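You operate a simulated robot arm through the tools that you are given. There is no shell and no other tool.

You run a simulated robot arm. Do the job below in one go: nothing can be reset, and whatever is moved stays where it is left.

JOB
Add the forgotten blue jeans to the running wash.
Fine: pause, wait for the lock lamp to go out, drop it in, shut the lid and start again.

The check looks at the end state, three seconds after you hand in, the way a careful person would. Anything else that was tipped, shoved, dropped, spilled or broken makes it a failure. A push-on lid holds only when it is set on centred and level and pressed home; a screw cap is set on level and turned clockwise until tight.

ROBOT AND FRAMES
A 7-joint arm with a two-finger parallel gripper, fixed in place. Base frame: the origin is on the floor under the middle of its stand, x ahead of it, y to its left, z up; the work surface is at about z = 915. Readings come in mm, degrees, newtons and seconds.
It reaches about 1247 mm from its shoulder. Its first joint turns from -132.0 to 132.0 degrees. Payload 3.91 kg.
Tool frame: the origin (TCP) lies between the finger pads and is the grasp point; the fingertips stand 30 mm ahead of it; z points along the fingers, y is the line along which they close. Largest opening 110 mm; finger width 20, thickness 10; the body of the gripper, 48 by 112 mm, starts 55 mm behind the TCP.
Orientation is that of the tool frame in the base frame, as a unit quaternion [w, x, y, z]. With the fingers straight down and closing along the base's y, the tool's x points along the base's -x, its y along +y and its z along -z.

CONTROLS
- The arm moves only by the tool move_arm. Its argument "motion" is a list of rows, each a list of 3 entries, a list of its own where there are three numbers: the shift along the tool's x, y, z in units of 20 mm (1.0 is 20 mm), then the turn, a rotation vector about the tool's x, y, z in units of 5 degrees (1.0 is 5 degrees), then the opening, from 0 (shut) to 1 (fully open). In form: [[[dx, dy, dz], [wx, wy, wz], hand], ...]. A call has 1 to 20 rows; each row shifts and turns the commanded pose from where the row before left it, along the tool's axes as they then stand. A call with a number of a shift or a turn outside -1 to 1 is refused whole. Each row takes 0.2 s and may step no farther than 50 mm and 8.6 degrees from the row before; otherwise, or with a gripper value out of range, the whole call is refused. A pose out of reach is approached as far as the arm can. The call stops where the force on the tool passes 70 N (or 10 N more than at its start, if that is more) or the arm is blocked; 0.2 s more then pass. The fingers move at their own pace (about 108 mm/s each) and stop on an object; they squeeze with about 30 N. The grip force told is the motor's: it shows also when the fingers shut on nothing. Time passes only in rows, and 0.2 s behind the last, so rows that do not move let the fingers close. The reply holds the time, the measured pose of the TCP, the force on the tool along the base axes, the opening and the grip force, in the units named above and with some noise, with the torque about the TCP (base axes, N m) and any sound that the robot's microphone picked up.
- Cameras (640 x 400 px; columns grow to the right, rows downward): "scene" is fixed at [51.7, 499.8, 1654.1]; the picture's right is [0.09, -1.00, 0.00], its down [-0.25, -0.02, -0.97] and it looks along [0.96, 0.09, -0.25] (base axes); focal length 214 px, centre (320, 200). "wrist" rides on the gripper at [72, 17, -103] in the tool frame; the picture's right is [-0.23, 0.97, 0.00], its down [-0.76, -0.18, -0.62] and it looks along [-0.61, -0.14, 0.78] (tool axes); focal length 222 px, centre (320, 200). There is no depth. A picture from a camera that has moved, and an enlarged one, comes with that camera's place and axes in the base frame and with its lens.
- camera(camera): a new picture of that camera. The clock stands still meanwhile.
- inspect(camera, box): a new picture of the part [left, top, right, bottom] of that camera's present view, enlarged. The clock stands still meanwhile.
- sign_off(): hands the job in; it is judged then, once.

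Nothing tells you positions but the pictures and the camera data. Unless the task says otherwise, let go and move clear before handing in.

The tools are called after "Emit:" by a JSON object that holds its "fn" and its "kwargs". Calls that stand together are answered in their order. move_arm: Moves the arm, as the interface text tells. Its arguments: {"type":"object","properties":{"motion":{"type":"array","items":{"type":"array"}}},"required":["motion"]} The other tools are called the same way: camera (camera) takes a picture; inspect (camera, box) takes an enlarged picture of a part of a camera's view; sign_off () hands the job in.

At the start:

```text
t: 0.0
eef_pos: [251.8, 488.0, 1539.5]
tool_rot: [-0.001, -0.001, 1.0, -0.001]
ft_force: [-0.1, -0.3, 0.2]
torque: [-0.01, -0.01, -0.02]
opening: 109.9
gripper_force: 0.0
```

scene: 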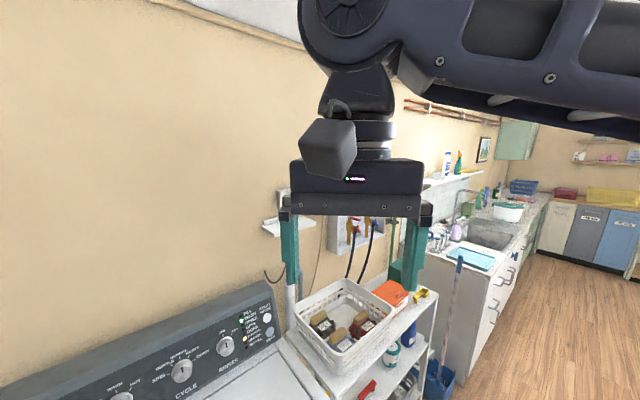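
wrist: 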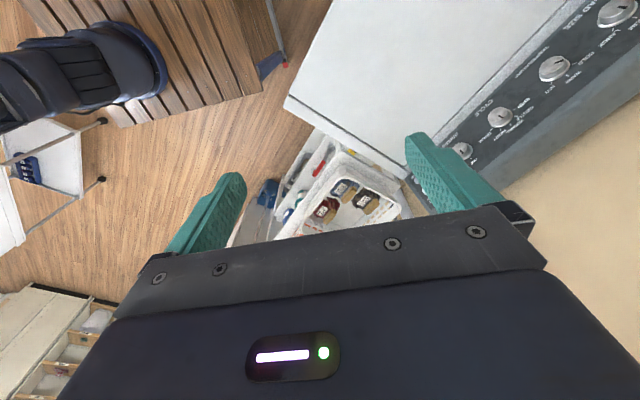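

I see a top-loading washer with its panel at the left/back and a trolley with a basket beside it; the jeans are not yet obvious. I'll look closer at both views first.

Emit:
{"fn": "inspect", "kwargs": {"camera": "scene", "box": [0, 250, 320, 400]}}

Emit:
{"fn": "inspect", "kwargs": {"camera": "wrist", "box": [280, 0, 640, 225]}}

Emit:
{"fn": "inspect", "kwargs": {"camera": "wrist", "box": [0, 0, 300, 190]}}

Emit:
{"fn": "inspect", "kwargs": {"camera": "scene", "box": [220, 260, 300, 350]}}

```text
2.00 times, centred on (160, 325) of scene
camera zoom: at [51.7, 499.8, 1654.1], right [0.09, -1.0, 0.0], down [-0.25, -0.02, -0.97], along [0.96, 0.09, -0.25], focal length 429 px, centre (640, -50)
```

zoom: 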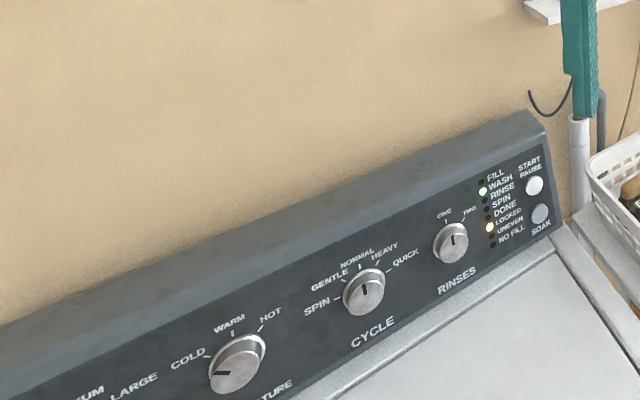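

```text
1.78 times, centred on (460, 112) of wrist
camera zoom: at [180.1, 503.6, 1643.8], right [0.23, 0.97, 0.0], down [0.76, -0.18, 0.62], along [0.61, -0.14, -0.78], focal length 395 px, centre (71, 356)
```

zoom: 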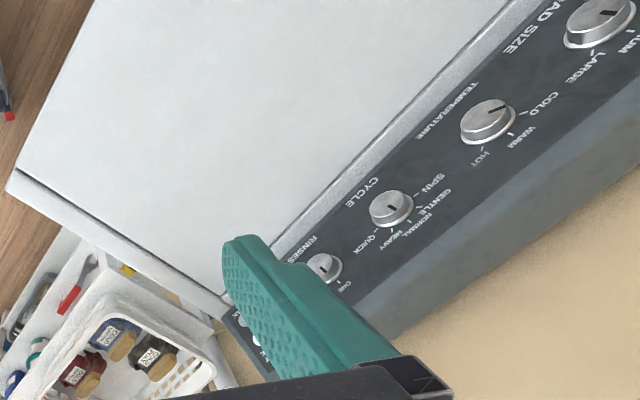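

```text
2.11 times, centred on (150, 95) of wrist
camera zoom: at [180.1, 503.6, 1643.8], right [0.23, 0.97, 0.0], down [0.76, -0.18, 0.62], along [0.61, -0.14, -0.78], focal length 468 px, centre (678, 421)
```

zoom: 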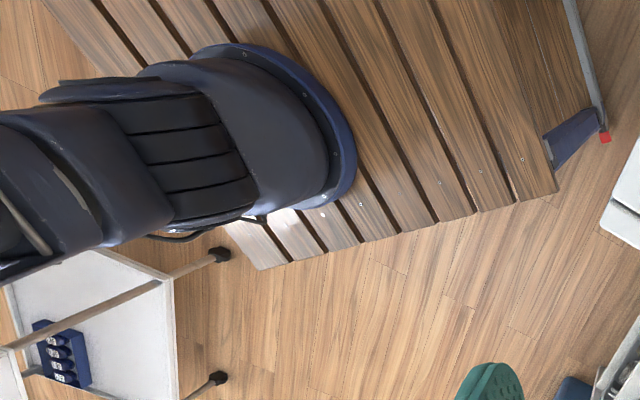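

```text
4.44 times, centred on (260, 305) of scene
camera zoom: at [51.7, 499.8, 1654.1], right [0.09, -1.0, 0.0], down [-0.25, -0.02, -0.97], along [0.96, 0.09, -0.25], focal length 953 px, centre (587, -267)
```

zoom: 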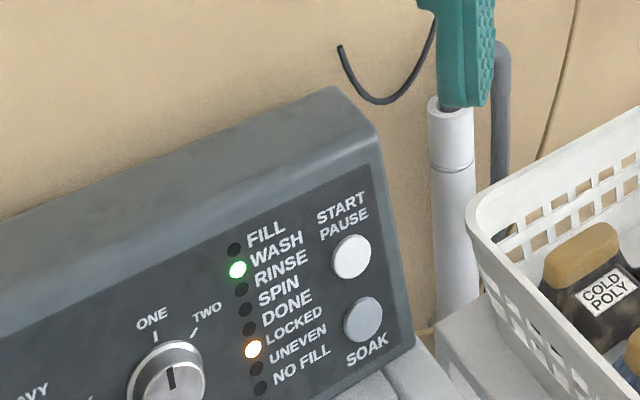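

The washer stands turned about 45° with its panel at the back wall; WASH and LOCKED lamps are lit, and START/PAUSE is at the right end of the panel. I haven't found the jeans, so I'll turn the wrist to look around.

Emit:
{"fn": "move_arm", "kwargs": {"motion": [[[0, 0, 0], [0, 0, -1], 1], [[0, 0, 0], [0, 0, -1], 1], [[0, 0, 0], [0, 0, -1], 1], [[0, 0, 0], [0, 0, -1], 1], [[0, 0, 0], [0, 0, -1], 1], [[0, 0, 0], [0, 0, -1], 1], [[0, 0, 0], [0, 0, -1], 1], [[0, 0, 0], [0, 0, -1], 1], [[0, 0, 0], [0, 0, -1], 1]]}}

Emit:
{"fn": "camera", "kwargs": {"camera": "wrist"}}

```text
t: 2.0
eef_pos: [252.8, 486.0, 1539.7]
tool_rot: [0.0, -0.383, 0.924, 0.0]
ft_force: [-0.9, -0.2, -0.5]
torque: [-0.02, -0.01, 0.01]
opening: 110.1
gripper_force: 0.0
```

```text
taken
camera wrist: at [188.9, 447.4, 1644.0], right [-0.53, 0.85, 0.0], down [0.66, 0.41, 0.62], along [0.53, 0.33, -0.78], focal length 222 px, centre (320, 200)
```

wrist: 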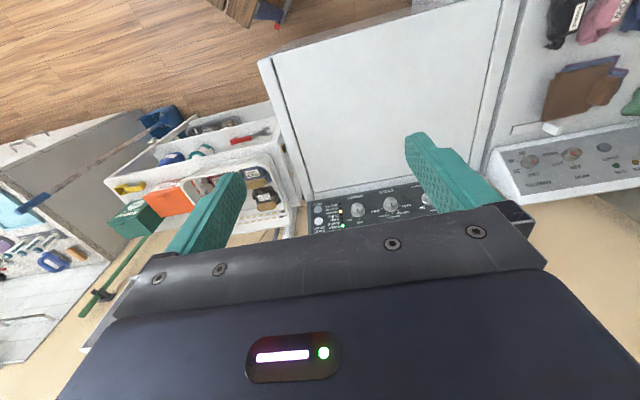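

Next to the washer on its left is a second machine (a dryer) with clothes on top. I'll turn further to see that.

Emit:
{"fn": "move_arm", "kwargs": {"motion": [[[0, 0, 0], [0, 0, -1], 1], [[0, 0, 0], [0, 0, -1], 1], [[0, 0, 0], [0, 0, -1], 1], [[0, 0, 0], [0, 0, -1], 1], [[0, 0, 0], [0, 0, -1], 1], [[0, 0, 0], [0, 0, -1], 1], [[0, 0, 0], [0, 0, -1], 1], [[0, 0, 0], [0, 0, -1], 1], [[0, 0, 0], [0, 0, -1], 1]]}}

Emit:
{"fn": "camera", "kwargs": {"camera": "wrist"}}

Emit:
{"fn": "inspect", "kwargs": {"camera": "wrist", "box": [280, 0, 640, 225]}}

```text
t: 4.0
eef_pos: [250.9, 486.5, 1539.9]
tool_rot: [0.0, 0.708, -0.706, -0.001]
ft_force: [0.1, 0.2, 0.0]
torque: [0.01, 0.02, 0.0]
opening: 109.8
gripper_force: 0.0
```

```text
taken
camera wrist: at [235.6, 414.0, 1643.8], right [-0.97, 0.23, 0.0], down [0.18, 0.76, 0.62], along [0.14, 0.61, -0.78], focal length 222 px, centre (320, 200)
```

wrist: 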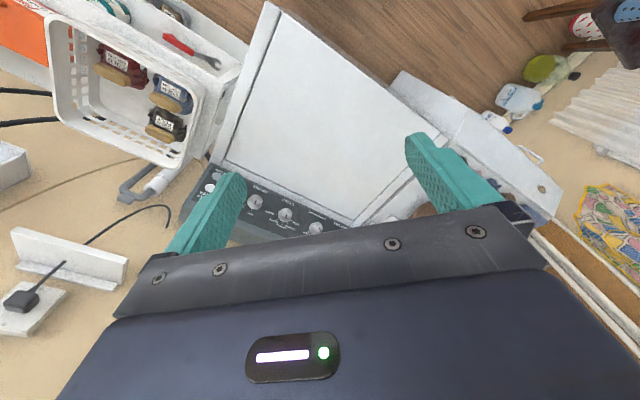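

```text
1.78 times, centred on (460, 112) of wrist
camera zoom: at [235.6, 414.0, 1643.8], right [-0.97, 0.23, 0.0], down [0.18, 0.76, 0.62], along [0.14, 0.61, -0.78], focal length 395 px, centre (71, 356)
```

zoom: 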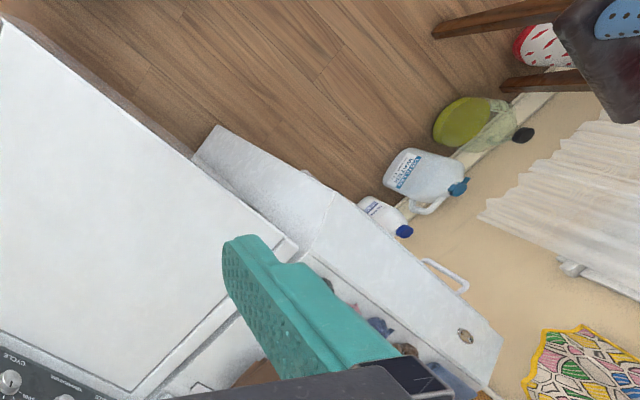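

The clothes lie on the machine left of the washer (toward -x, +y). I'll turn back a bit and enlarge that area.

Emit:
{"fn": "move_arm", "kwargs": {"motion": [[[0, 0, 0], [0, 0, 1], 1], [[0, 0, 0], [0, 0, 1], 1], [[0, 0, 0], [0, 0, 1], 1], [[0, 0, 0], [0, 0, 1], 1], [[0, 0, 0], [0, 0, 1], 1], [[0, 0, 0], [0, 0, 1], 1], [[0, 0, 0], [0, 0, 1], 1], [[0, 0, 0], [0, 0, 1], 1], [[0, 0, 0], [0, 0, 1], 1], [[0, 0, 0], [0, 0, 1], 1], [[0, 0, 0], [0, 0, 1], 1]]}}

Emit:
{"fn": "camera", "kwargs": {"camera": "wrist"}}

Emit:
{"fn": "inspect", "kwargs": {"camera": "wrist", "box": [400, 0, 640, 200]}}

Emit:
{"fn": "inspect", "kwargs": {"camera": "wrist", "box": [200, 0, 480, 230]}}

```text
t: 6.4
eef_pos: [251.3, 487.0, 1538.4]
tool_rot: [0.0, -0.299, 0.954, 0.0]
ft_force: [0.0, 1.1, 0.7]
torque: [0.02, 0.0, 0.03]
opening: 109.8
gripper_force: 0.0
```

```text
taken
camera wrist: at [183.9, 459.2, 1643.6], right [-0.37, 0.93, 0.0], down [0.73, 0.29, 0.62], along [0.58, 0.23, -0.78], focal length 222 px, centre (320, 200)
```

wrist: 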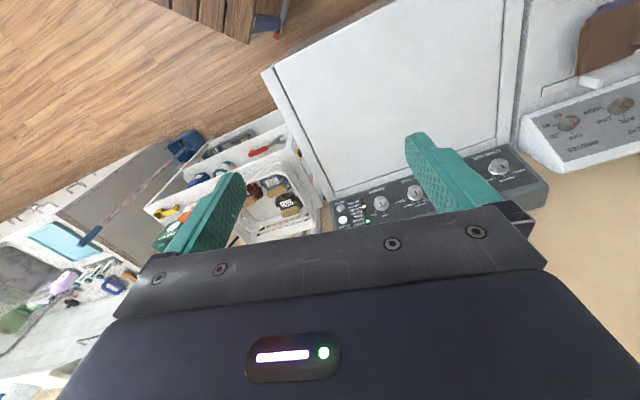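

```text
2.00 times, centred on (520, 100) of wrist
camera zoom: at [183.9, 459.2, 1643.6], right [-0.37, 0.93, 0.0], down [0.73, 0.29, 0.62], along [0.58, 0.23, -0.78], focal length 444 px, centre (-80, 400)
```

zoom: 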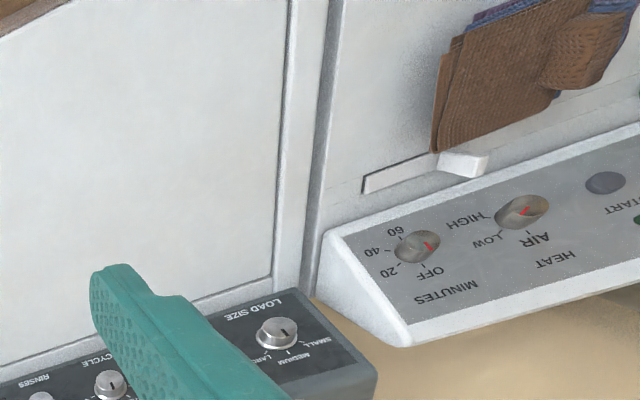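

```text
1.74 times, centred on (340, 115) of wrist
camera zoom: at [183.9, 459.2, 1643.6], right [-0.37, 0.93, 0.0], down [0.73, 0.29, 0.62], along [0.58, 0.23, -0.78], focal length 386 px, centre (285, 348)
```

zoom: 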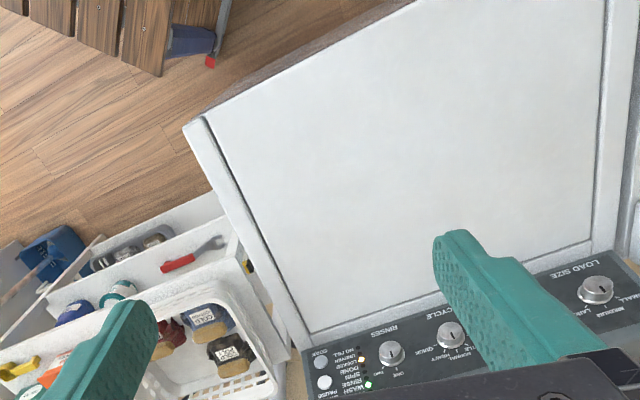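

The clothes (black, pink, blue, brown, green items) are on top of the dryer. I'll move along to the left for a clear look at them.

Emit:
{"fn": "move_arm", "kwargs": {"motion": [[[0, 1, 0], [0, 0, 0], 1], [[0, 1, 0], [0, 0, 0], 1], [[0, 1, 0], [0, 0, 0], 1], [[0, 1, 0], [0, 0, 0], 1], [[0, 1, 0], [0, 0, 0], 1], [[0, 1, 0], [0, 0, 0], 1], [[0, 1, 0], [0, 0, 0], 1], [[0, 1, 0], [0, 0, 0], 1], [[0, 1, 0], [0, 0, 0], 1], [[0, 1, 0], [0, 0, 0], 1], [[0, 1, 0], [0, 0, 0], 1], [[0, 1, 0], [0, 0, 0], 1]]}}

Emit:
{"fn": "camera", "kwargs": {"camera": "wrist"}}

Emit:
{"fn": "inspect", "kwargs": {"camera": "wrist", "box": [400, 0, 640, 200]}}

Emit:
{"fn": "camera", "kwargs": {"camera": "scene"}}

```text
t: 9.0
eef_pos: [126.0, 667.7, 1539.0]
tool_rot: [0.0, -0.301, 0.954, 0.001]
ft_force: [0.7, -0.8, -0.8]
torque: [0.01, 0.07, -0.01]
opening: 110.0
gripper_force: 0.0
out of reach, approached as far as the arm can: row 12
```

```text
taken
camera wrist: at [57.7, 639.0, 1643.5], right [-0.37, 0.93, 0.0], down [0.73, 0.29, 0.62], along [0.58, 0.23, -0.78], focal length 222 px, centre (320, 200)
```

wrist: 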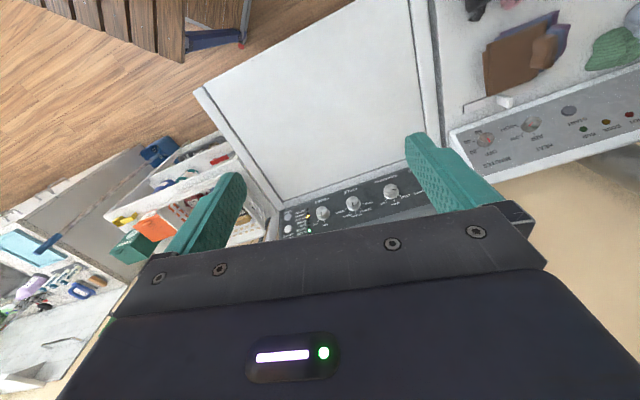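

```text
2.00 times, centred on (520, 100) of wrist
camera zoom: at [57.7, 639.0, 1643.5], right [-0.37, 0.93, 0.0], down [0.73, 0.29, 0.62], along [0.58, 0.23, -0.78], focal length 444 px, centre (-80, 400)
```

zoom: 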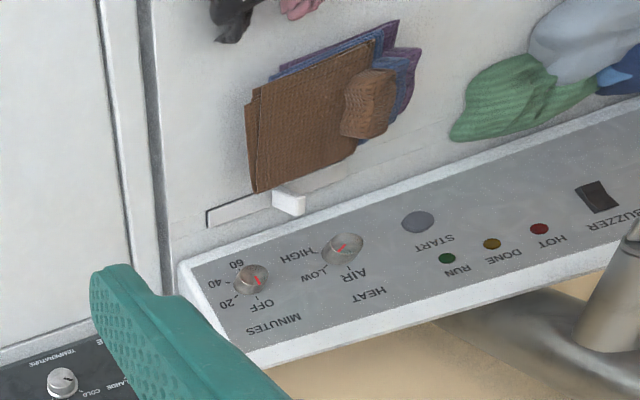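

```text
taken
```

scene: 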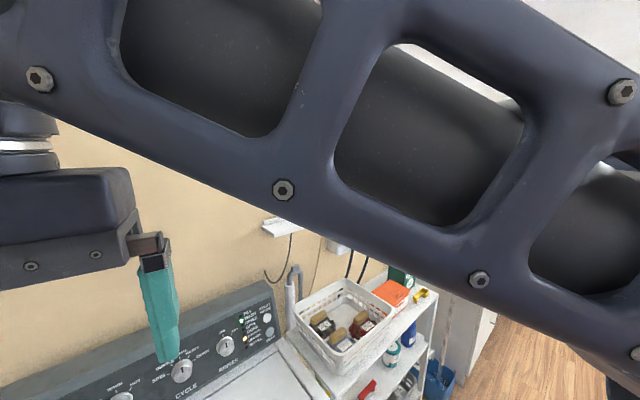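

The clothes lie on the dryer, and the arm is at its reach limit at this height. I'll go lower, then farther left.

Emit:
{"fn": "move_arm", "kwargs": {"motion": [[[0, 0, 1], [0, 0, -1], 1], [[0, 0, 1], [0, 0, -1], 1], [[0, 0, 1], [0, 0, -1], 1], [[0, 0, 1], [0, 0, 0], 1], [[0, 0, 1], [0, 0, 0], 1], [[0, 0, 1], [0, 0, 0], 1], [[0, 0, 1], [0, 0, 0], 1], [[0, 0, 1], [0, 0, 0], 1], [[0, 1, 0], [0, 0, 0], 1], [[0, 1, 0], [0, 0, 0], 1], [[0, 1, 0], [0, 0, 0], 1], [[0, 1, 0], [0, 0, 0], 1], [[0, 1, 0], [0, 0, 0], 1], [[0, 1, 0], [0, 0, 0], 1], [[0, 1, 0], [0, 0, 0], 1], [[0, 1, 0], [0, 0, 0], 1]]}}

Emit:
{"fn": "camera", "kwargs": {"camera": "wrist"}}

Emit:
{"fn": "camera", "kwargs": {"camera": "scene"}}

```text
t: 12.4
eef_pos: [4.6, 770.5, 1378.9]
tool_rot: [0.0, -0.423, 0.906, 0.0]
ft_force: [-0.6, 0.1, 0.1]
torque: [0.0, 0.02, 0.0]
opening: 109.9
gripper_force: 0.0
```

```text
taken
camera wrist: at [-55.6, 725.7, 1483.7], right [-0.6, 0.8, 0.0], down [0.63, 0.47, 0.62], along [0.5, 0.37, -0.78], focal length 222 px, centre (320, 200)
```

wrist: 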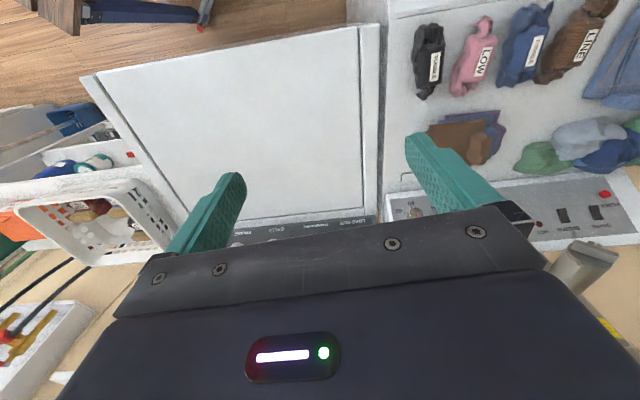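

```text
taken
```

scene: 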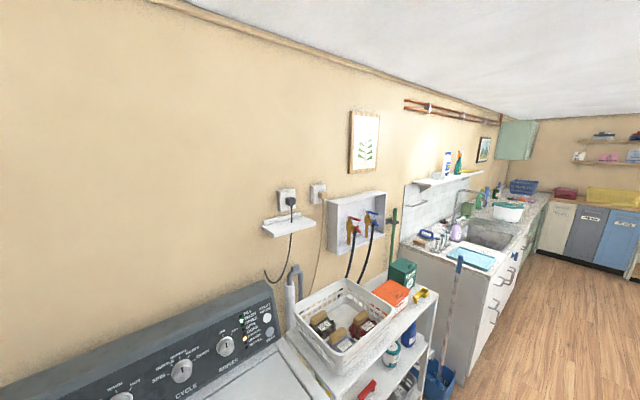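

Emit:
{"fn": "inspect", "kwargs": {"camera": "wrist", "box": [380, 0, 640, 200]}}

Emit:
{"fn": "inspect", "kwargs": {"camera": "wrist", "box": [490, 0, 640, 110]}}

```text
2.00 times, centred on (510, 100) of wrist
camera zoom: at [-55.6, 725.7, 1483.7], right [-0.6, 0.8, 0.0], down [0.63, 0.47, 0.62], along [0.5, 0.37, -0.78], focal length 444 px, centre (-60, 400)
```

zoom: 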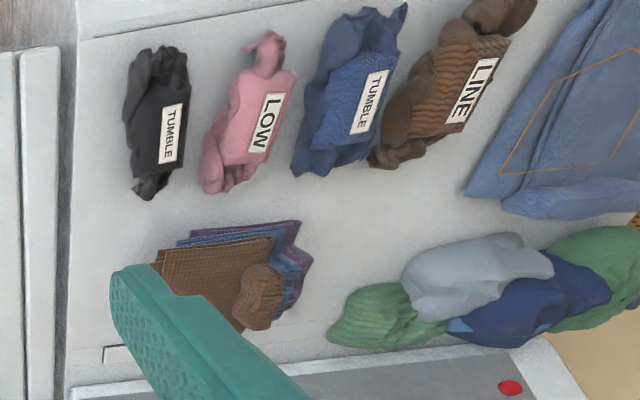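

```text
3.64 times, centred on (565, 55) of wrist
camera zoom: at [-55.6, 725.7, 1483.7], right [-0.6, 0.8, 0.0], down [0.63, 0.47, 0.62], along [0.5, 0.37, -0.78], focal length 808 px, centre (-571, 727)
```

zoom: 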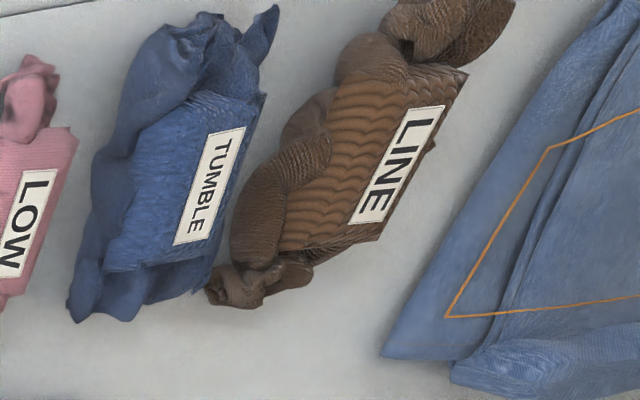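

The blue denim with orange stitching at the far right of the picture is the jeans, on the dryer; the labelled bundles are other items. I'll move farther left to see it whole.

Emit:
{"fn": "move_arm", "kwargs": {"motion": [[[0, 1, 0], [0, 0, -0.5], 1], [[0, 1, 0], [0, 0, -0.5], 1], [[0, 1, 0], [0, 0, -0.5], 1], [[0, 1, 0], [0, 0, -0.5], 1], [[0, 1, 0], [0, 0, 0], 1], [[0, 1, 0], [0, 0, 0], 1], [[0, 1, 0], [0, 0, 0], 1], [[0, 1, 0], [0, 0, 0], 1], [[0, 1, 0], [0, 0, 0], 1], [[0, 1, 0], [0, 0, 0], 1]]}}

Emit:
{"fn": "camera", "kwargs": {"camera": "wrist"}}

```text
t: 14.6
eef_pos: [-87.8, 795.9, 1364.8]
tool_rot: [0.0, -0.5, 0.866, 0.0]
ft_force: [0.6, -0.4, 0.4]
torque: [0.0, 0.03, 0.0]
opening: 110.0
gripper_force: 0.0
out of reach, approached as far as the arm can: row 3, 4, 5, 6, 7, 8, 9, 10
```

```text
taken
camera wrist: at [-137.2, 741.1, 1469.2], right [-0.73, 0.68, 0.0], down [0.53, 0.57, 0.62], along [0.43, 0.45, -0.78], focal length 222 px, centre (320, 200)
```

wrist: 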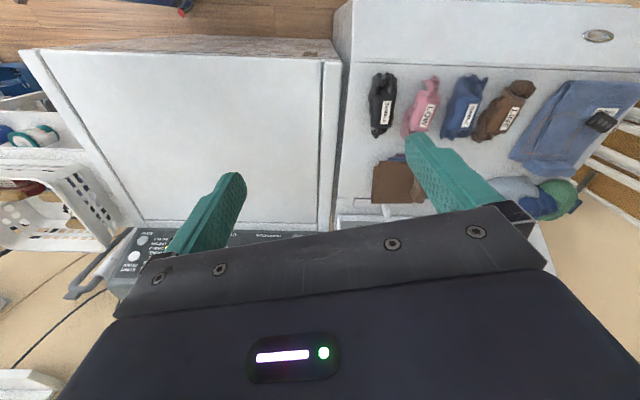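

The denim piece lies at the far end of the dryer, perhaps outside my reach. I'll enlarge it, and check whether there is another pair somewhere nearer.

Emit:
{"fn": "inspect", "kwargs": {"camera": "wrist", "box": [480, 50, 640, 200]}}

Emit:
{"fn": "inspect", "kwargs": {"camera": "wrist", "box": [0, 0, 340, 210]}}

Emit:
{"fn": "inspect", "kwargs": {"camera": "scene", "box": [320, 100, 640, 400]}}

```text
2.67 times, centred on (560, 125) of wrist
camera zoom: at [-137.2, 741.1, 1469.2], right [-0.73, 0.68, 0.0], down [0.53, 0.57, 0.62], along [0.43, 0.45, -0.78], focal length 592 px, centre (-320, 400)
```

zoom: 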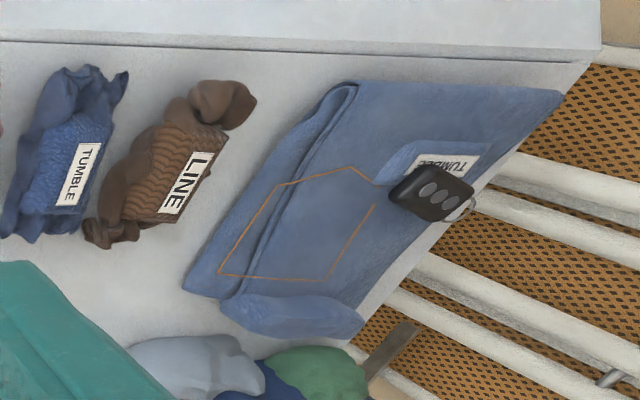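

```text
1.88 times, centred on (170, 105) of wrist
camera zoom: at [-137.2, 741.1, 1469.2], right [-0.73, 0.68, 0.0], down [0.53, 0.57, 0.62], along [0.43, 0.45, -0.78], focal length 418 px, centre (602, 379)
```

zoom: 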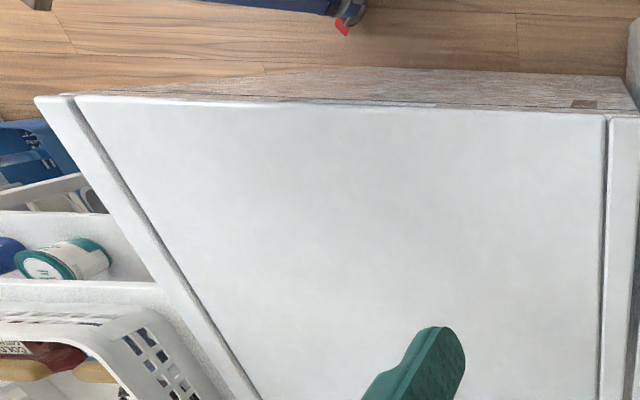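

```text
1.33 times, centred on (480, 250) of scene
camera zoom: at [51.7, 499.8, 1654.1], right [0.09, -1.0, 0.0], down [-0.25, -0.02, -0.97], along [0.96, 0.09, -0.25], focal length 286 px, centre (107, 133)
```

zoom: 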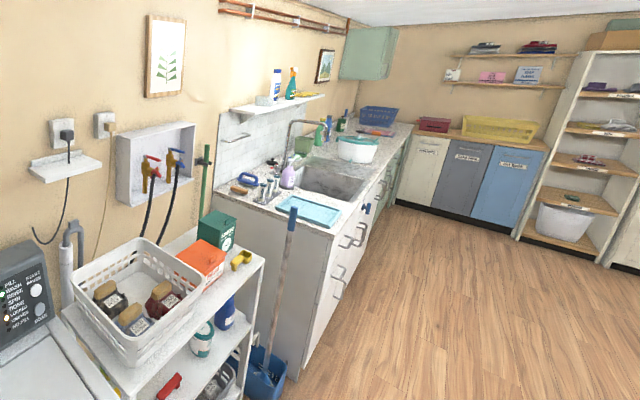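

The only clearly denim piece so far has orange stitching, a TUMBLE tag and a key fob by it. Before settling I'll swing back and look at the other side of the room.

Emit:
{"fn": "move_arm", "kwargs": {"motion": [[[0, -1, 0], [0, 0, 0], 1], [[0, -1, 0], [0, 0, 0], 1], [[0, -1, 0], [0, 0, 0], 1], [[0, -1, 0], [0, 0, 0], 1], [[0, -1, 0], [0, 0, 0], 1], [[0, -1, 0], [0, 0, 0], 1], [[0, -1, 0], [0, 0, 0], 1], [[0, -1, 0], [0, 0, 0], 1], [[0, -1, 0], [0, 0, 1], 1], [[0, -1, 0], [0, 0, 1], 1], [[0, -1, 0], [0, 0, 1], 1], [[0, -1, 0], [0, 0, 1], 1], [[0, -1, 0], [0, 0, 1], 1], [[0, -1, 0], [0, 0, 1], 1], [[0, -1, 0], [0, 0, 1], 1], [[0, -1, 0], [0, 0, 1], 1], [[0, -1, 0], [0, 0, 1], 1], [[0, -1, 0], [0, 0, 1], 1], [[0, -1, 0], [0, 0, 1], 1], [[0, -1, 0], [0, 0, 1], 1]]}}

Emit:
{"fn": "camera", "kwargs": {"camera": "wrist"}}

```text
t: 18.8
eef_pos: [174.3, 522.7, 1362.7]
tool_rot: [0.0, 0.001, 1.0, 0.0]
ft_force: [-0.5, 0.1, -0.2]
torque: [0.0, 0.01, -0.04]
opening: 110.0
gripper_force: 0.0
```

```text
taken
camera wrist: at [101.6, 538.7, 1468.2], right [0.23, 0.97, 0.0], down [0.76, -0.18, 0.62], along [0.61, -0.14, -0.78], focal length 222 px, centre (320, 200)
```

wrist: 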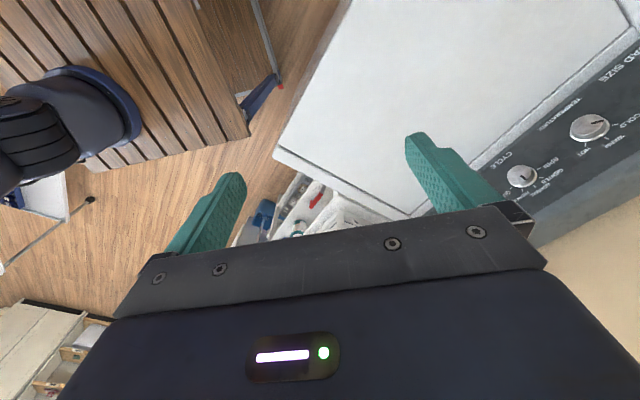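

Emit:
{"fn": "move_arm", "kwargs": {"motion": [[[0, -1, 0], [0, 0, 1], 1], [[0, -1, 0], [0, 0, 1], 1], [[0, -1, 0], [0, 0, 1], 1], [[0, -1, 0], [0, 0, 1], 1], [[0, 0, 0], [0, 0, 1], 1], [[0, 0, 0], [0, 0, 1], 1], [[0, 0, 0], [0, 0, 1], 1], [[0, 0, 0], [0, 0, 1], 1], [[0, 0, 0], [0, 0, 1], 1], [[0, 0, 0], [0, 0, 1], 1], [[0, 0, 0], [0, 0, 1], 1], [[0, 0, 0], [0, 0, 1], 1], [[0, 0, 0], [0, 0, 1], 1], [[0, 0, 0], [0, 0, 1], 1], [[0, 0, 0], [0, 0, 1], 1], [[0, 0, 0], [0, 0, 1], 1]]}}

Emit:
{"fn": "camera", "kwargs": {"camera": "wrist"}}

```text
t: 22.2
eef_pos: [165.5, 443.9, 1363.2]
tool_rot: [0.0, 0.643, 0.766, 0.001]
ft_force: [-0.1, -1.2, -0.6]
torque: [-0.01, 0.01, -0.03]
opening: 110.1
gripper_force: 0.0
```

```text
taken
camera wrist: at [169.0, 516.6, 1468.1], right [1.0, -0.06, 0.0], down [-0.04, -0.78, 0.62], along [-0.04, -0.62, -0.78], focal length 222 px, centre (320, 200)
```

wrist: 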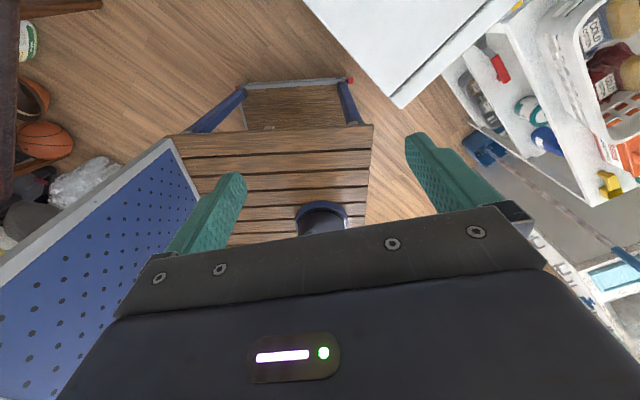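

The robot stands on a slatted platform with a blue perforated board beside it on the -x side. I'll keep turning to look there.

Emit:
{"fn": "move_arm", "kwargs": {"motion": [[[0, 0, 0], [0, 0, 1], 1], [[0, 0, 0], [0, 0, 1], 1], [[0, 0, 0], [0, 0, 1], 1], [[0, 0, 0], [0, 0, 1], 1], [[0, 0, 0], [0, 0, 1], 1], [[0, 0, 0], [0, 0, 1], 1], [[0, 0, 0], [0, 0, 1], 1], [[0, 0, 0], [0, 0, 1], 1], [[0, 0, 0], [0, 0, 1], 1], [[0, 0, 0], [0, 0, 1], 1], [[0, 0, 0], [0, 0, 1], 1], [[0, 0, 0], [0, 0, 1], 1], [[0, 0, 0], [0, 0, 1], 1], [[0, 0, 0], [0, 0, 1], 1]]}}

Emit:
{"fn": "camera", "kwargs": {"camera": "wrist"}}

Emit:
{"fn": "camera", "kwargs": {"camera": "scene"}}

```text
t: 25.2
eef_pos: [177.1, 429.3, 1357.8]
tool_rot: [-0.001, 0.965, 0.262, 0.001]
ft_force: [-0.3, 0.2, 0.4]
torque: [0.02, -0.03, -0.01]
opening: 110.0
gripper_force: 0.1
out of reach, approached as far as the arm can: row 2, 14
```

```text
taken
camera wrist: at [249.0, 450.1, 1462.6], right [0.29, -0.96, 0.0], down [-0.75, -0.23, 0.62], along [-0.59, -0.18, -0.78], focal length 222 px, centre (320, 200)
```

wrist: 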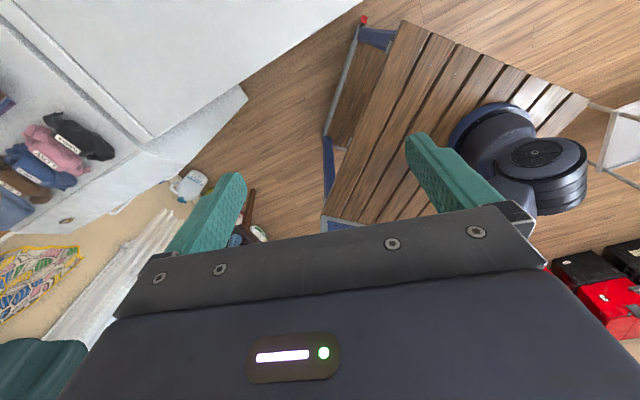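

```text
taken
```

scene: 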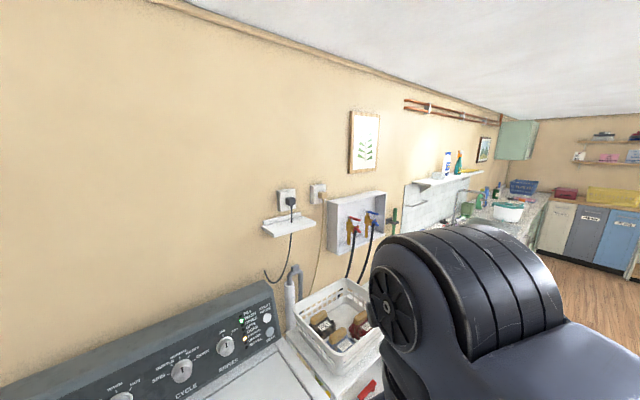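

The slatted stand carries the arm off-centre. I want a more level view over the remaining areas, so I'll tilt the gripper up and scan.

Emit:
{"fn": "move_arm", "kwargs": {"motion": [[[0, 0, 0], [0, -1, 0], 1], [[0, 0, 0], [0, -1, 0], 1], [[0, 0, 0], [0, -1, 0], 1], [[0, 0, 0], [0, -1, 0], 1], [[0, 0, 0], [0, -1, 0], 1], [[0, 0, 0], [0, -1, 0], 1], [[0, 0, 0], [0, -1, 0], 1], [[0, 0, 0], [0, -1, 0], 1]]}}

Emit:
{"fn": "camera", "kwargs": {"camera": "wrist"}}

```text
t: 27.0
eef_pos: [271.4, 339.3, 1233.2]
tool_rot: [0.088, 0.908, 0.245, -0.329]
ft_force: [-0.7, 0.8, -0.3]
torque: [-0.03, -0.02, 0.04]
opening: 110.0
gripper_force: 0.1
out of reach, approached as far as the arm can: row 1, 2, 3, 4, 5, 6, 7, 8
```

```text
taken
camera wrist: at [385.0, 384.4, 1266.8], right [0.34, -0.93, 0.14], down [-0.25, 0.06, 0.97], along [-0.91, -0.36, -0.21], focal length 222 px, centre (320, 200)
```

wrist: 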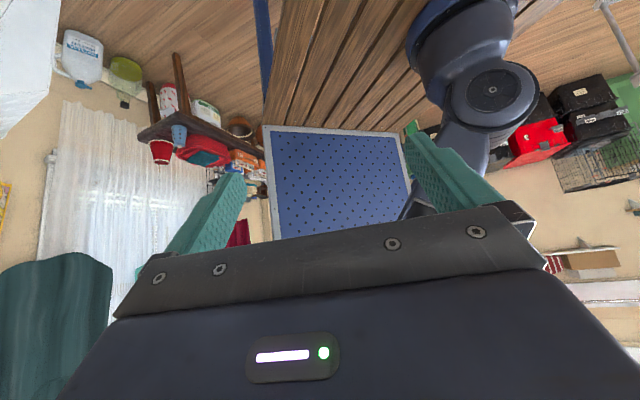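

No jeans on this side either. I'll check the fixed camera and then scan the front side around the trolley and floor.

Emit:
{"fn": "camera", "kwargs": {"camera": "scene"}}

Emit:
{"fn": "inspect", "kwargs": {"camera": "wrist", "box": [0, 0, 320, 240]}}

Emit:
{"fn": "inspect", "kwargs": {"camera": "wrist", "box": [380, 0, 640, 200]}}

```text
taken
```

scene: 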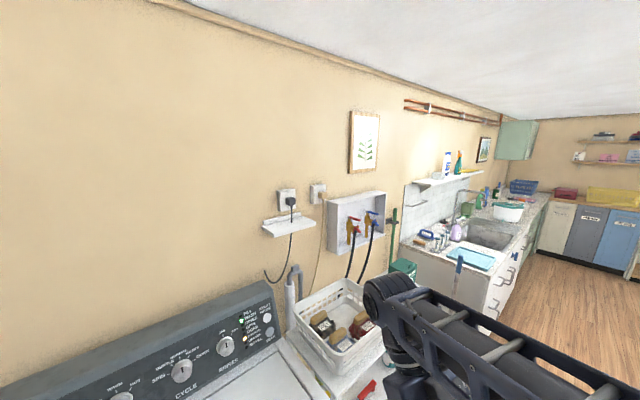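

```text
1.67 times, centred on (160, 120) of wrist
camera zoom: at [385.0, 384.4, 1266.8], right [0.34, -0.93, 0.14], down [-0.25, 0.06, 0.97], along [-0.91, -0.36, -0.21], focal length 370 px, centre (587, 333)
```

zoom: 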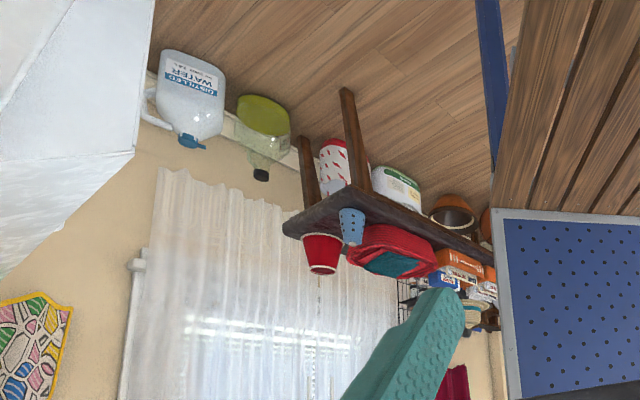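

```text
2.00 times, centred on (510, 100) of wrist
camera zoom: at [385.0, 384.4, 1266.8], right [0.34, -0.93, 0.14], down [-0.25, 0.06, 0.97], along [-0.91, -0.36, -0.21], focal length 444 px, centre (-60, 400)
```

zoom: 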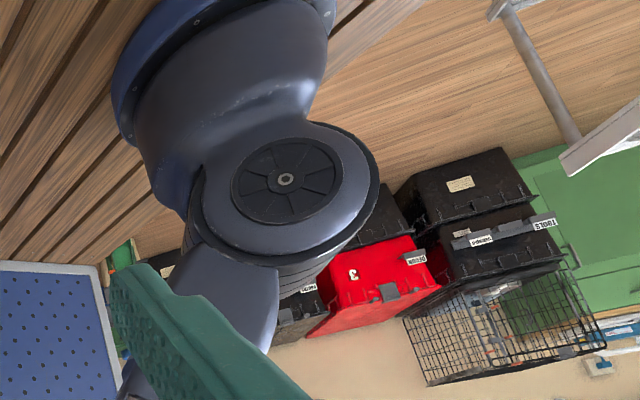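

The robot is set up level with the border between washer and trolley, so the jeans may well be to the right. I'll level the tool, move out over the right side and look toward -y and the trolley.

Emit:
{"fn": "move_arm", "kwargs": {"motion": [[[0.5, 0, 0], [0, 1, 0], 1], [[0.5, 0, 0], [0, 1, 0], 1], [[0.5, 0, 0], [0, 1, 0], 1], [[0.5, 0, 0], [0, 1, 0], 1], [[0.5, 0, 0], [0, 1, 0], 1], [[0.5, 0, 0], [0, 1, 0], 1], [[0.5, 0, 0], [0, 1, 0], 1], [[0.5, 0, 0], [0, 1, 0], 1], [[0.5, 0, 0], [0, 0, -1], 1], [[0.5, 0, 0], [0, 0, -1], 1], [[0.5, 0, 0], [0, 0, -1], 1], [[0.5, 0, 0], [0, 0, -1], 1], [[0.5, 0, 0], [0, 0, -1], 1], [[0, 0, 0], [0, 0, -1], 1], [[0, 0, 0], [0, 0, -1], 1], [[0, 0, 0], [0, 0, -1], 1], [[0, 0, 0], [0, 0, -1], 1]]}}

Emit:
{"fn": "camera", "kwargs": {"camera": "wrist"}}

Emit:
{"fn": "camera", "kwargs": {"camera": "scene"}}

```text
t: 30.6
eef_pos: [372.2, 406.0, 1203.3]
tool_rot: [0.001, 0.793, 0.609, 0.0]
ft_force: [-0.4, 0.2, 0.6]
torque: [0.02, 0.04, -0.01]
opening: 110.1
gripper_force: 0.1
```

```text
taken
camera wrist: at [407.2, 470.7, 1307.4], right [0.88, -0.47, 0.0], down [-0.37, -0.69, 0.62], along [-0.29, -0.55, -0.78], focal length 222 px, centre (320, 200)
```

wrist: 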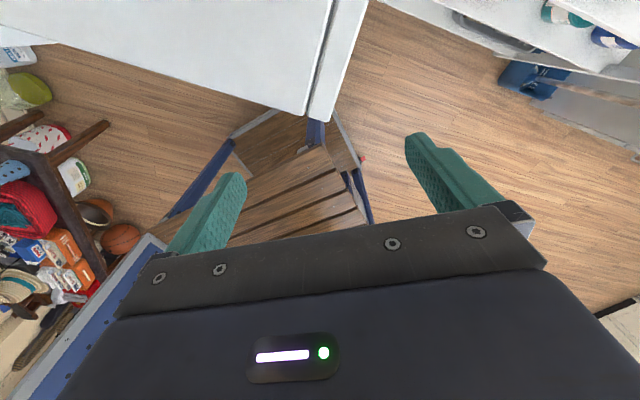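

```text
taken
```

scene: 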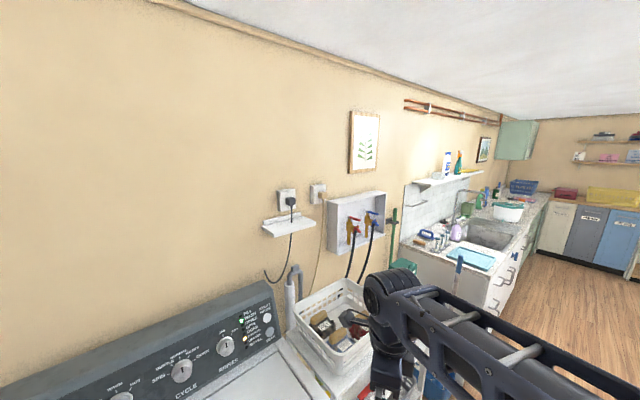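

Still no jeans here apart from those on the dryer. I'll move out to the right and look toward the -y side of the room.

Emit:
{"fn": "move_arm", "kwargs": {"motion": [[[-1, 0.3, -0.5], [0, 0, 0], 1], [[-1, 0.3, -0.5], [0, 0, 0], 1], [[-1, 0.3, -0.5], [0, 0, 0], 1], [[-1, 0.3, -0.5], [0, 0, 0], 1], [[-1, 0.3, -0.5], [0, 0, 0], 1], [[-1, 0.3, -0.5], [0, 0, 0], 1], [[-1, 0.3, -0.5], [0, 0, 0], 1], [[-1, 0.3, -0.5], [0, 0, 0], 1], [[-1, 0.3, -0.5], [0, 0, 0], 1], [[-1, 0.3, -0.5], [0, 0, 0], 1], [[-1, 0.3, -0.5], [0, 0, 0], 1], [[-1, 0.3, -0.5], [0, 0, 0], 1]]}}

Emit:
{"fn": "camera", "kwargs": {"camera": "wrist"}}

Emit:
{"fn": "camera", "kwargs": {"camera": "scene"}}

```text
t: 33.2
eef_pos: [377.2, 157.5, 1322.1]
tool_rot: [0.001, 0.793, 0.609, 0.0]
ft_force: [0.2, -0.1, 0.5]
torque: [-0.01, -0.02, -0.01]
opening: 110.0
gripper_force: 0.0
```

```text
taken
camera wrist: at [413.3, 221.6, 1426.5], right [0.88, -0.47, 0.0], down [-0.37, -0.69, 0.62], along [-0.29, -0.55, -0.78], focal length 222 px, centre (320, 200)
```

wrist: 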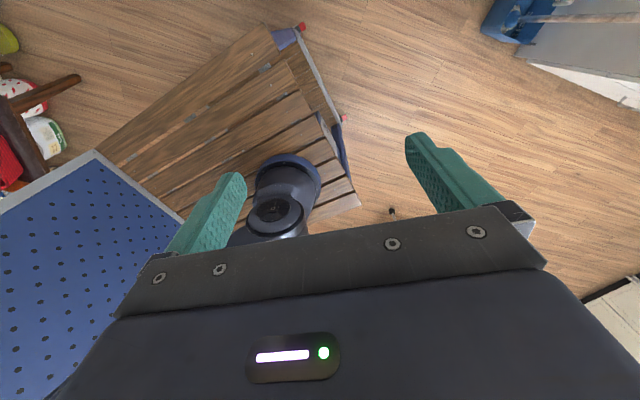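

```text
taken
```

scene: 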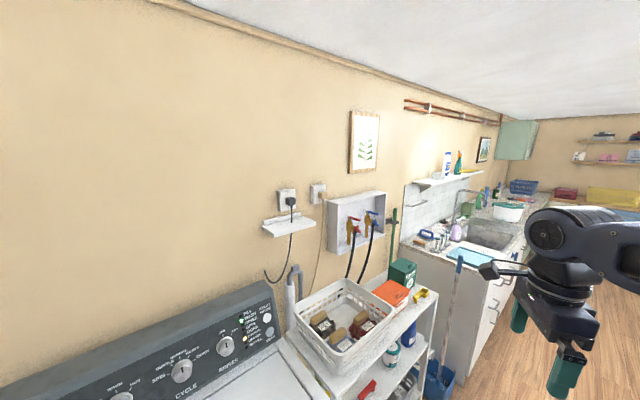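

Emit:
{"fn": "move_arm", "kwargs": {"motion": [[[-0.5, 0.5, 0], [0, -1, 0], 1], [[-0.5, 0.5, 0], [0, -1, 0], 1], [[-0.5, 0.5, 0], [0, -1, 0], 1], [[-0.5, 0.5, 0], [0, -1, 0], 1], [[-0.5, 0.5, 0], [0, -1, 0], 1], [[-0.5, 0.5, 0], [0, -1, 0], 1], [[-0.5, 0.5, 0], [0, -1, 0], 1], [[-0.5, 0.5, 0], [0, -1, 0], 1]]}}

Emit:
{"fn": "camera", "kwargs": {"camera": "wrist"}}

```text
t: 35.0
eef_pos: [436.1, 63.7, 1346.9]
tool_rot: [0.209, 0.745, 0.572, -0.272]
ft_force: [-0.1, 0.8, -0.3]
torque: [0.01, -0.03, 0.02]
opening: 109.9
gripper_force: 0.1
```

```text
taken
camera wrist: at [485.2, 175.1, 1380.7], right [0.9, -0.42, 0.15], down [-0.22, -0.13, 0.97], along [-0.39, -0.9, -0.21], focal length 222 px, centre (320, 200)
```

wrist: 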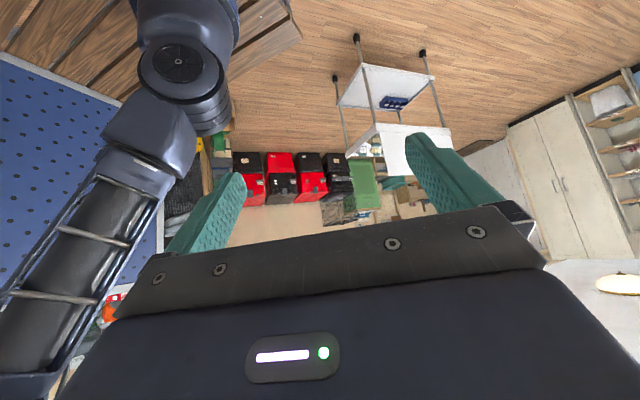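

Nothing in reach on that side. The basket on the trolley holds labelled items I took for boxes; let me look at them closely.

Emit:
{"fn": "inspect", "kwargs": {"camera": "scene", "box": [280, 265, 440, 400]}}

Emit:
{"fn": "inspect", "kwargs": {"camera": "scene", "box": [300, 300, 380, 360]}}

```text
2.96 times, centred on (360, 332) of scene
camera zoom: at [51.7, 499.8, 1654.1], right [0.09, -1.0, 0.0], down [-0.25, -0.02, -0.97], along [0.96, 0.09, -0.25], focal length 636 px, centre (202, -193)
```

zoom: 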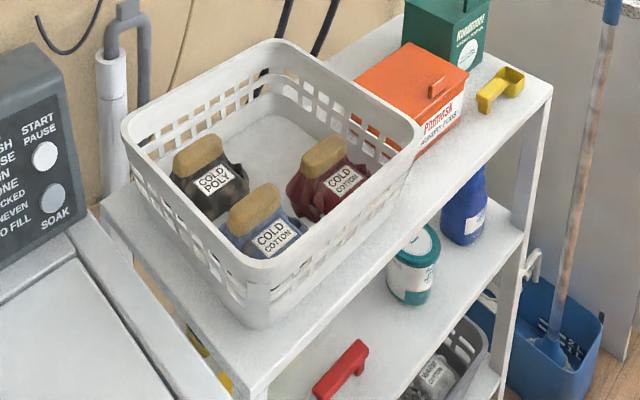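

```text
6.67 times, centred on (340, 330) of scene
camera zoom: at [51.7, 499.8, 1654.1], right [0.09, -1.0, 0.0], down [-0.25, -0.02, -0.97], along [0.96, 0.09, -0.25], focal length 1430 px, centre (187, -667)
```

zoom: 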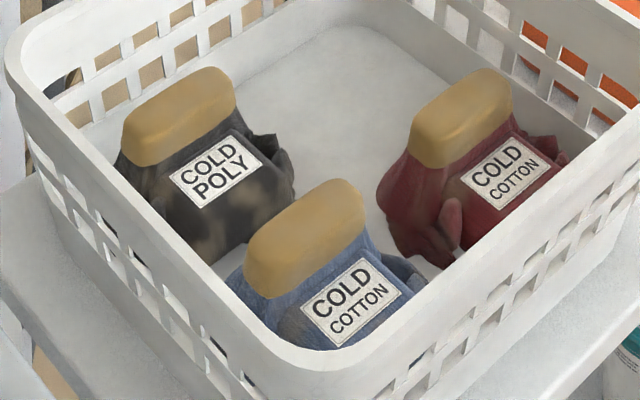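

The basket on the trolley holds three garment bundles with tan tops: black "COLD POLY", red "COLD COTTON" and a blue denim one "COLD COTTON" — that blue bundle in easy reach is the forgotten jeans. I'll level the tool and turn to face the washer squarely (yaw +45°) to study the lid, button and basket.

Emit:
{"fn": "move_arm", "kwargs": {"motion": [[[0, 0, 0], [0, 1, 0], 1], [[0, 0, 0], [0, 1, 0], 1], [[0, 0, 0], [0, 1, 0], 1], [[0, 0, 0], [0, 1, 0], 1], [[0, 0, 0], [0, 1, 0], 1], [[0, 0, 0], [0, 1, 0], 1], [[0, 0, 0], [0, 1, 0], 1], [[0, 0, 0], [0, 1, 0], 1], [[0, 0, 0], [0, 0, -1], 1], [[0, 0, 0], [0, 0, -1], 1], [[0, 0, 0], [0, 0, -1], 1], [[0, 0, 0], [0, 0, -1], 1], [[0, 0, 0], [0, 0, -1], 1], [[0, 0, 0], [0, 0, -1], 1], [[0, 0, 0], [0, 0, -1], 1], [[0, 0, 0], [0, 0, -1], 1], [[0, 0, 0], [0, 0, -1], 1], [[0, 0, 0], [0, 0, -1], 1], [[0, 0, 0], [0, 0, -1], 1], [[0, 0, 0], [0, 0, -1], 1]]}}

Emit:
{"fn": "move_arm", "kwargs": {"motion": [[[0, 0, 0], [0, 0, -1], 1], [[0, 0, 0], [0, 0, -1], 1], [[0, 0, 0], [0, 0, -1], 1], [[0, 0, 0], [0, 0, -1], 1], [[0, 0, 0], [0, 0, -1], 1], [[0, 0, 0], [0, 0, -1], 1], [[0, 0, 0], [0, 0, -1], 1], [[0, 0, 0], [0, 0, -1], 1], [[0, 0, 0], [0, 0, -1], 1], [[0, 0, 0], [0, 0, -1], 1], [[0, 0, 0], [0, 0, -1], 1], [[0, 0, 0], [0, 0, -1], 1]]}}

Emit:
{"fn": "camera", "kwargs": {"camera": "wrist"}}

```text
t: 39.2
eef_pos: [437.0, 64.2, 1345.1]
tool_rot: [0.001, 0.382, 0.924, -0.001]
ft_force: [-0.6, 0.2, -0.4]
torque: [0.03, 0.01, -0.03]
opening: 110.2
gripper_force: 0.0
```

```text
t: 41.8
eef_pos: [437.5, 62.0, 1345.2]
tool_rot: [0.0, -0.131, 0.991, 0.001]
ft_force: [0.5, 0.8, 0.8]
torque: [-0.04, 0.01, -0.02]
opening: 110.0
gripper_force: 0.1
```

```text
taken
camera wrist: at [363.1, 59.6, 1450.6], right [-0.03, 1.0, 0.0], down [0.78, 0.03, 0.62], along [0.62, 0.02, -0.78], focal length 222 px, centre (320, 200)
```

wrist: 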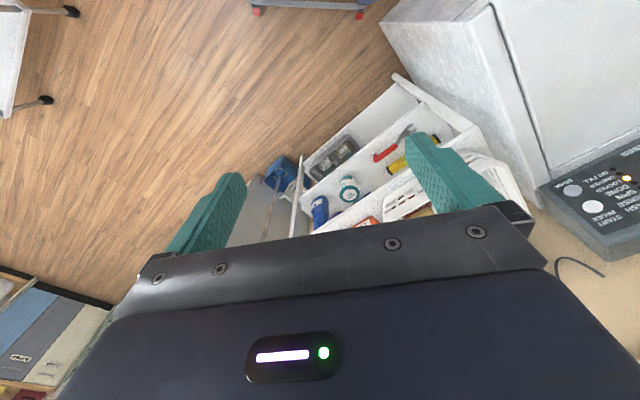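

I'll turn to yaw 45° and move up between washer and trolley for a close look at the button and the basket.

Emit:
{"fn": "move_arm", "kwargs": {"motion": [[[0, 0, 0], [0, 0, -1], 1], [[0, 0, 0], [0, 0, -1], 1], [[0, 0, 0], [0, 0, -1], 1], [[0, 0, 0], [0, 0, -1], 1], [[0, 0, 0], [0, 0, -1], 1], [[0, 0, 0], [0, 0, -1], 1], [[-1, 0.6, 0], [0, 0, 0], 1], [[-1, 0.6, 0], [0, 0, 0], 1], [[-1, 0.6, 0], [0, 0, 0], 1], [[-1, 0.6, 0], [0, 0, 0], 1], [[-1, 0.6, 0], [0, 0, 0], 1], [[-1, 0.6, 0], [0, 0, 0], 1], [[-1, 0.6, 0.4], [0, 0, 0], 1], [[-1, 0.6, 0.4], [0, 0, 0], 1], [[-1, 0.6, 0.4], [0, 0, 0], 1], [[-1, 0.6, 0.4], [0, 0, 0], 1], [[-1, 0.6, 0.4], [0, 0, 0], 1], [[-1, 0.6, 0.4], [0, 0, 0], 1]]}}

Emit:
{"fn": "camera", "kwargs": {"camera": "wrist"}}

```text
t: 45.6
eef_pos: [505.0, 333.1, 1298.3]
tool_rot: [0.0, -0.381, 0.925, 0.0]
ft_force: [-0.8, 0.0, 0.3]
torque: [0.04, -0.03, 0.01]
opening: 110.1
gripper_force: 0.1
```

```text
taken
camera wrist: at [443.4, 293.3, 1403.1], right [-0.53, 0.85, 0.0], down [0.66, 0.41, 0.62], along [0.53, 0.33, -0.78], focal length 222 px, centre (320, 200)
```

wrist: 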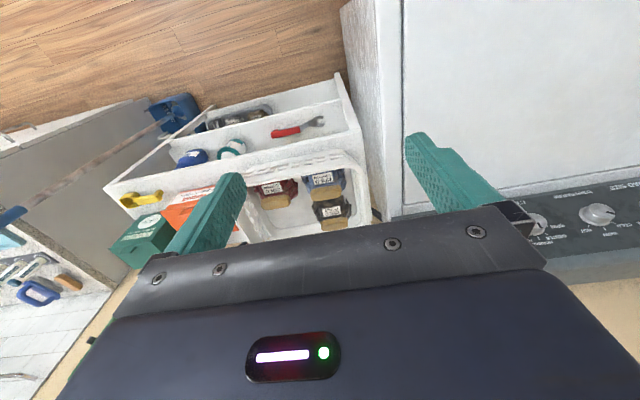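

Emit:
{"fn": "inspect", "kwargs": {"camera": "wrist", "box": [230, 120, 410, 240]}}

Emit:
{"fn": "inspect", "kwargs": {"camera": "wrist", "box": [330, 0, 640, 200]}}

```text
3.33 times, centred on (320, 180) of wrist
camera zoom: at [443.4, 293.3, 1403.1], right [-0.53, 0.85, 0.0], down [0.66, 0.41, 0.62], along [0.53, 0.33, -0.78], focal length 740 px, centre (320, 267)
```

zoom: 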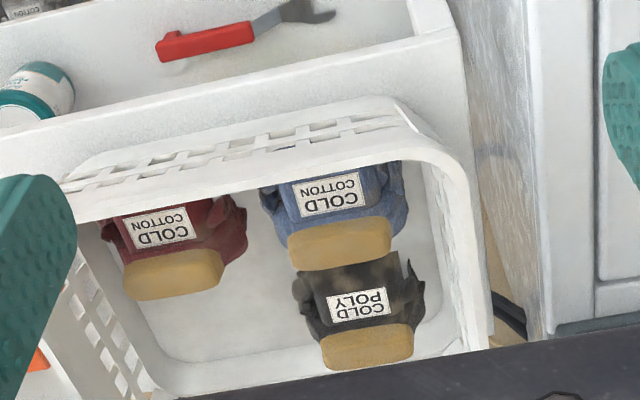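

```text
2.00 times, centred on (485, 100) of wrist
camera zoom: at [443.4, 293.3, 1403.1], right [-0.53, 0.85, 0.0], down [0.66, 0.41, 0.62], along [0.53, 0.33, -0.78], focal length 444 px, centre (-10, 400)
```

zoom: 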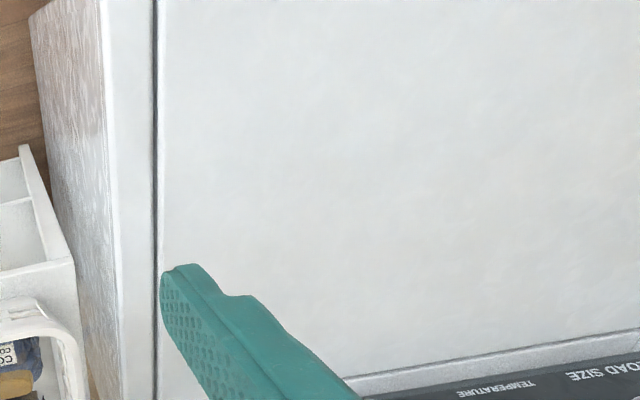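

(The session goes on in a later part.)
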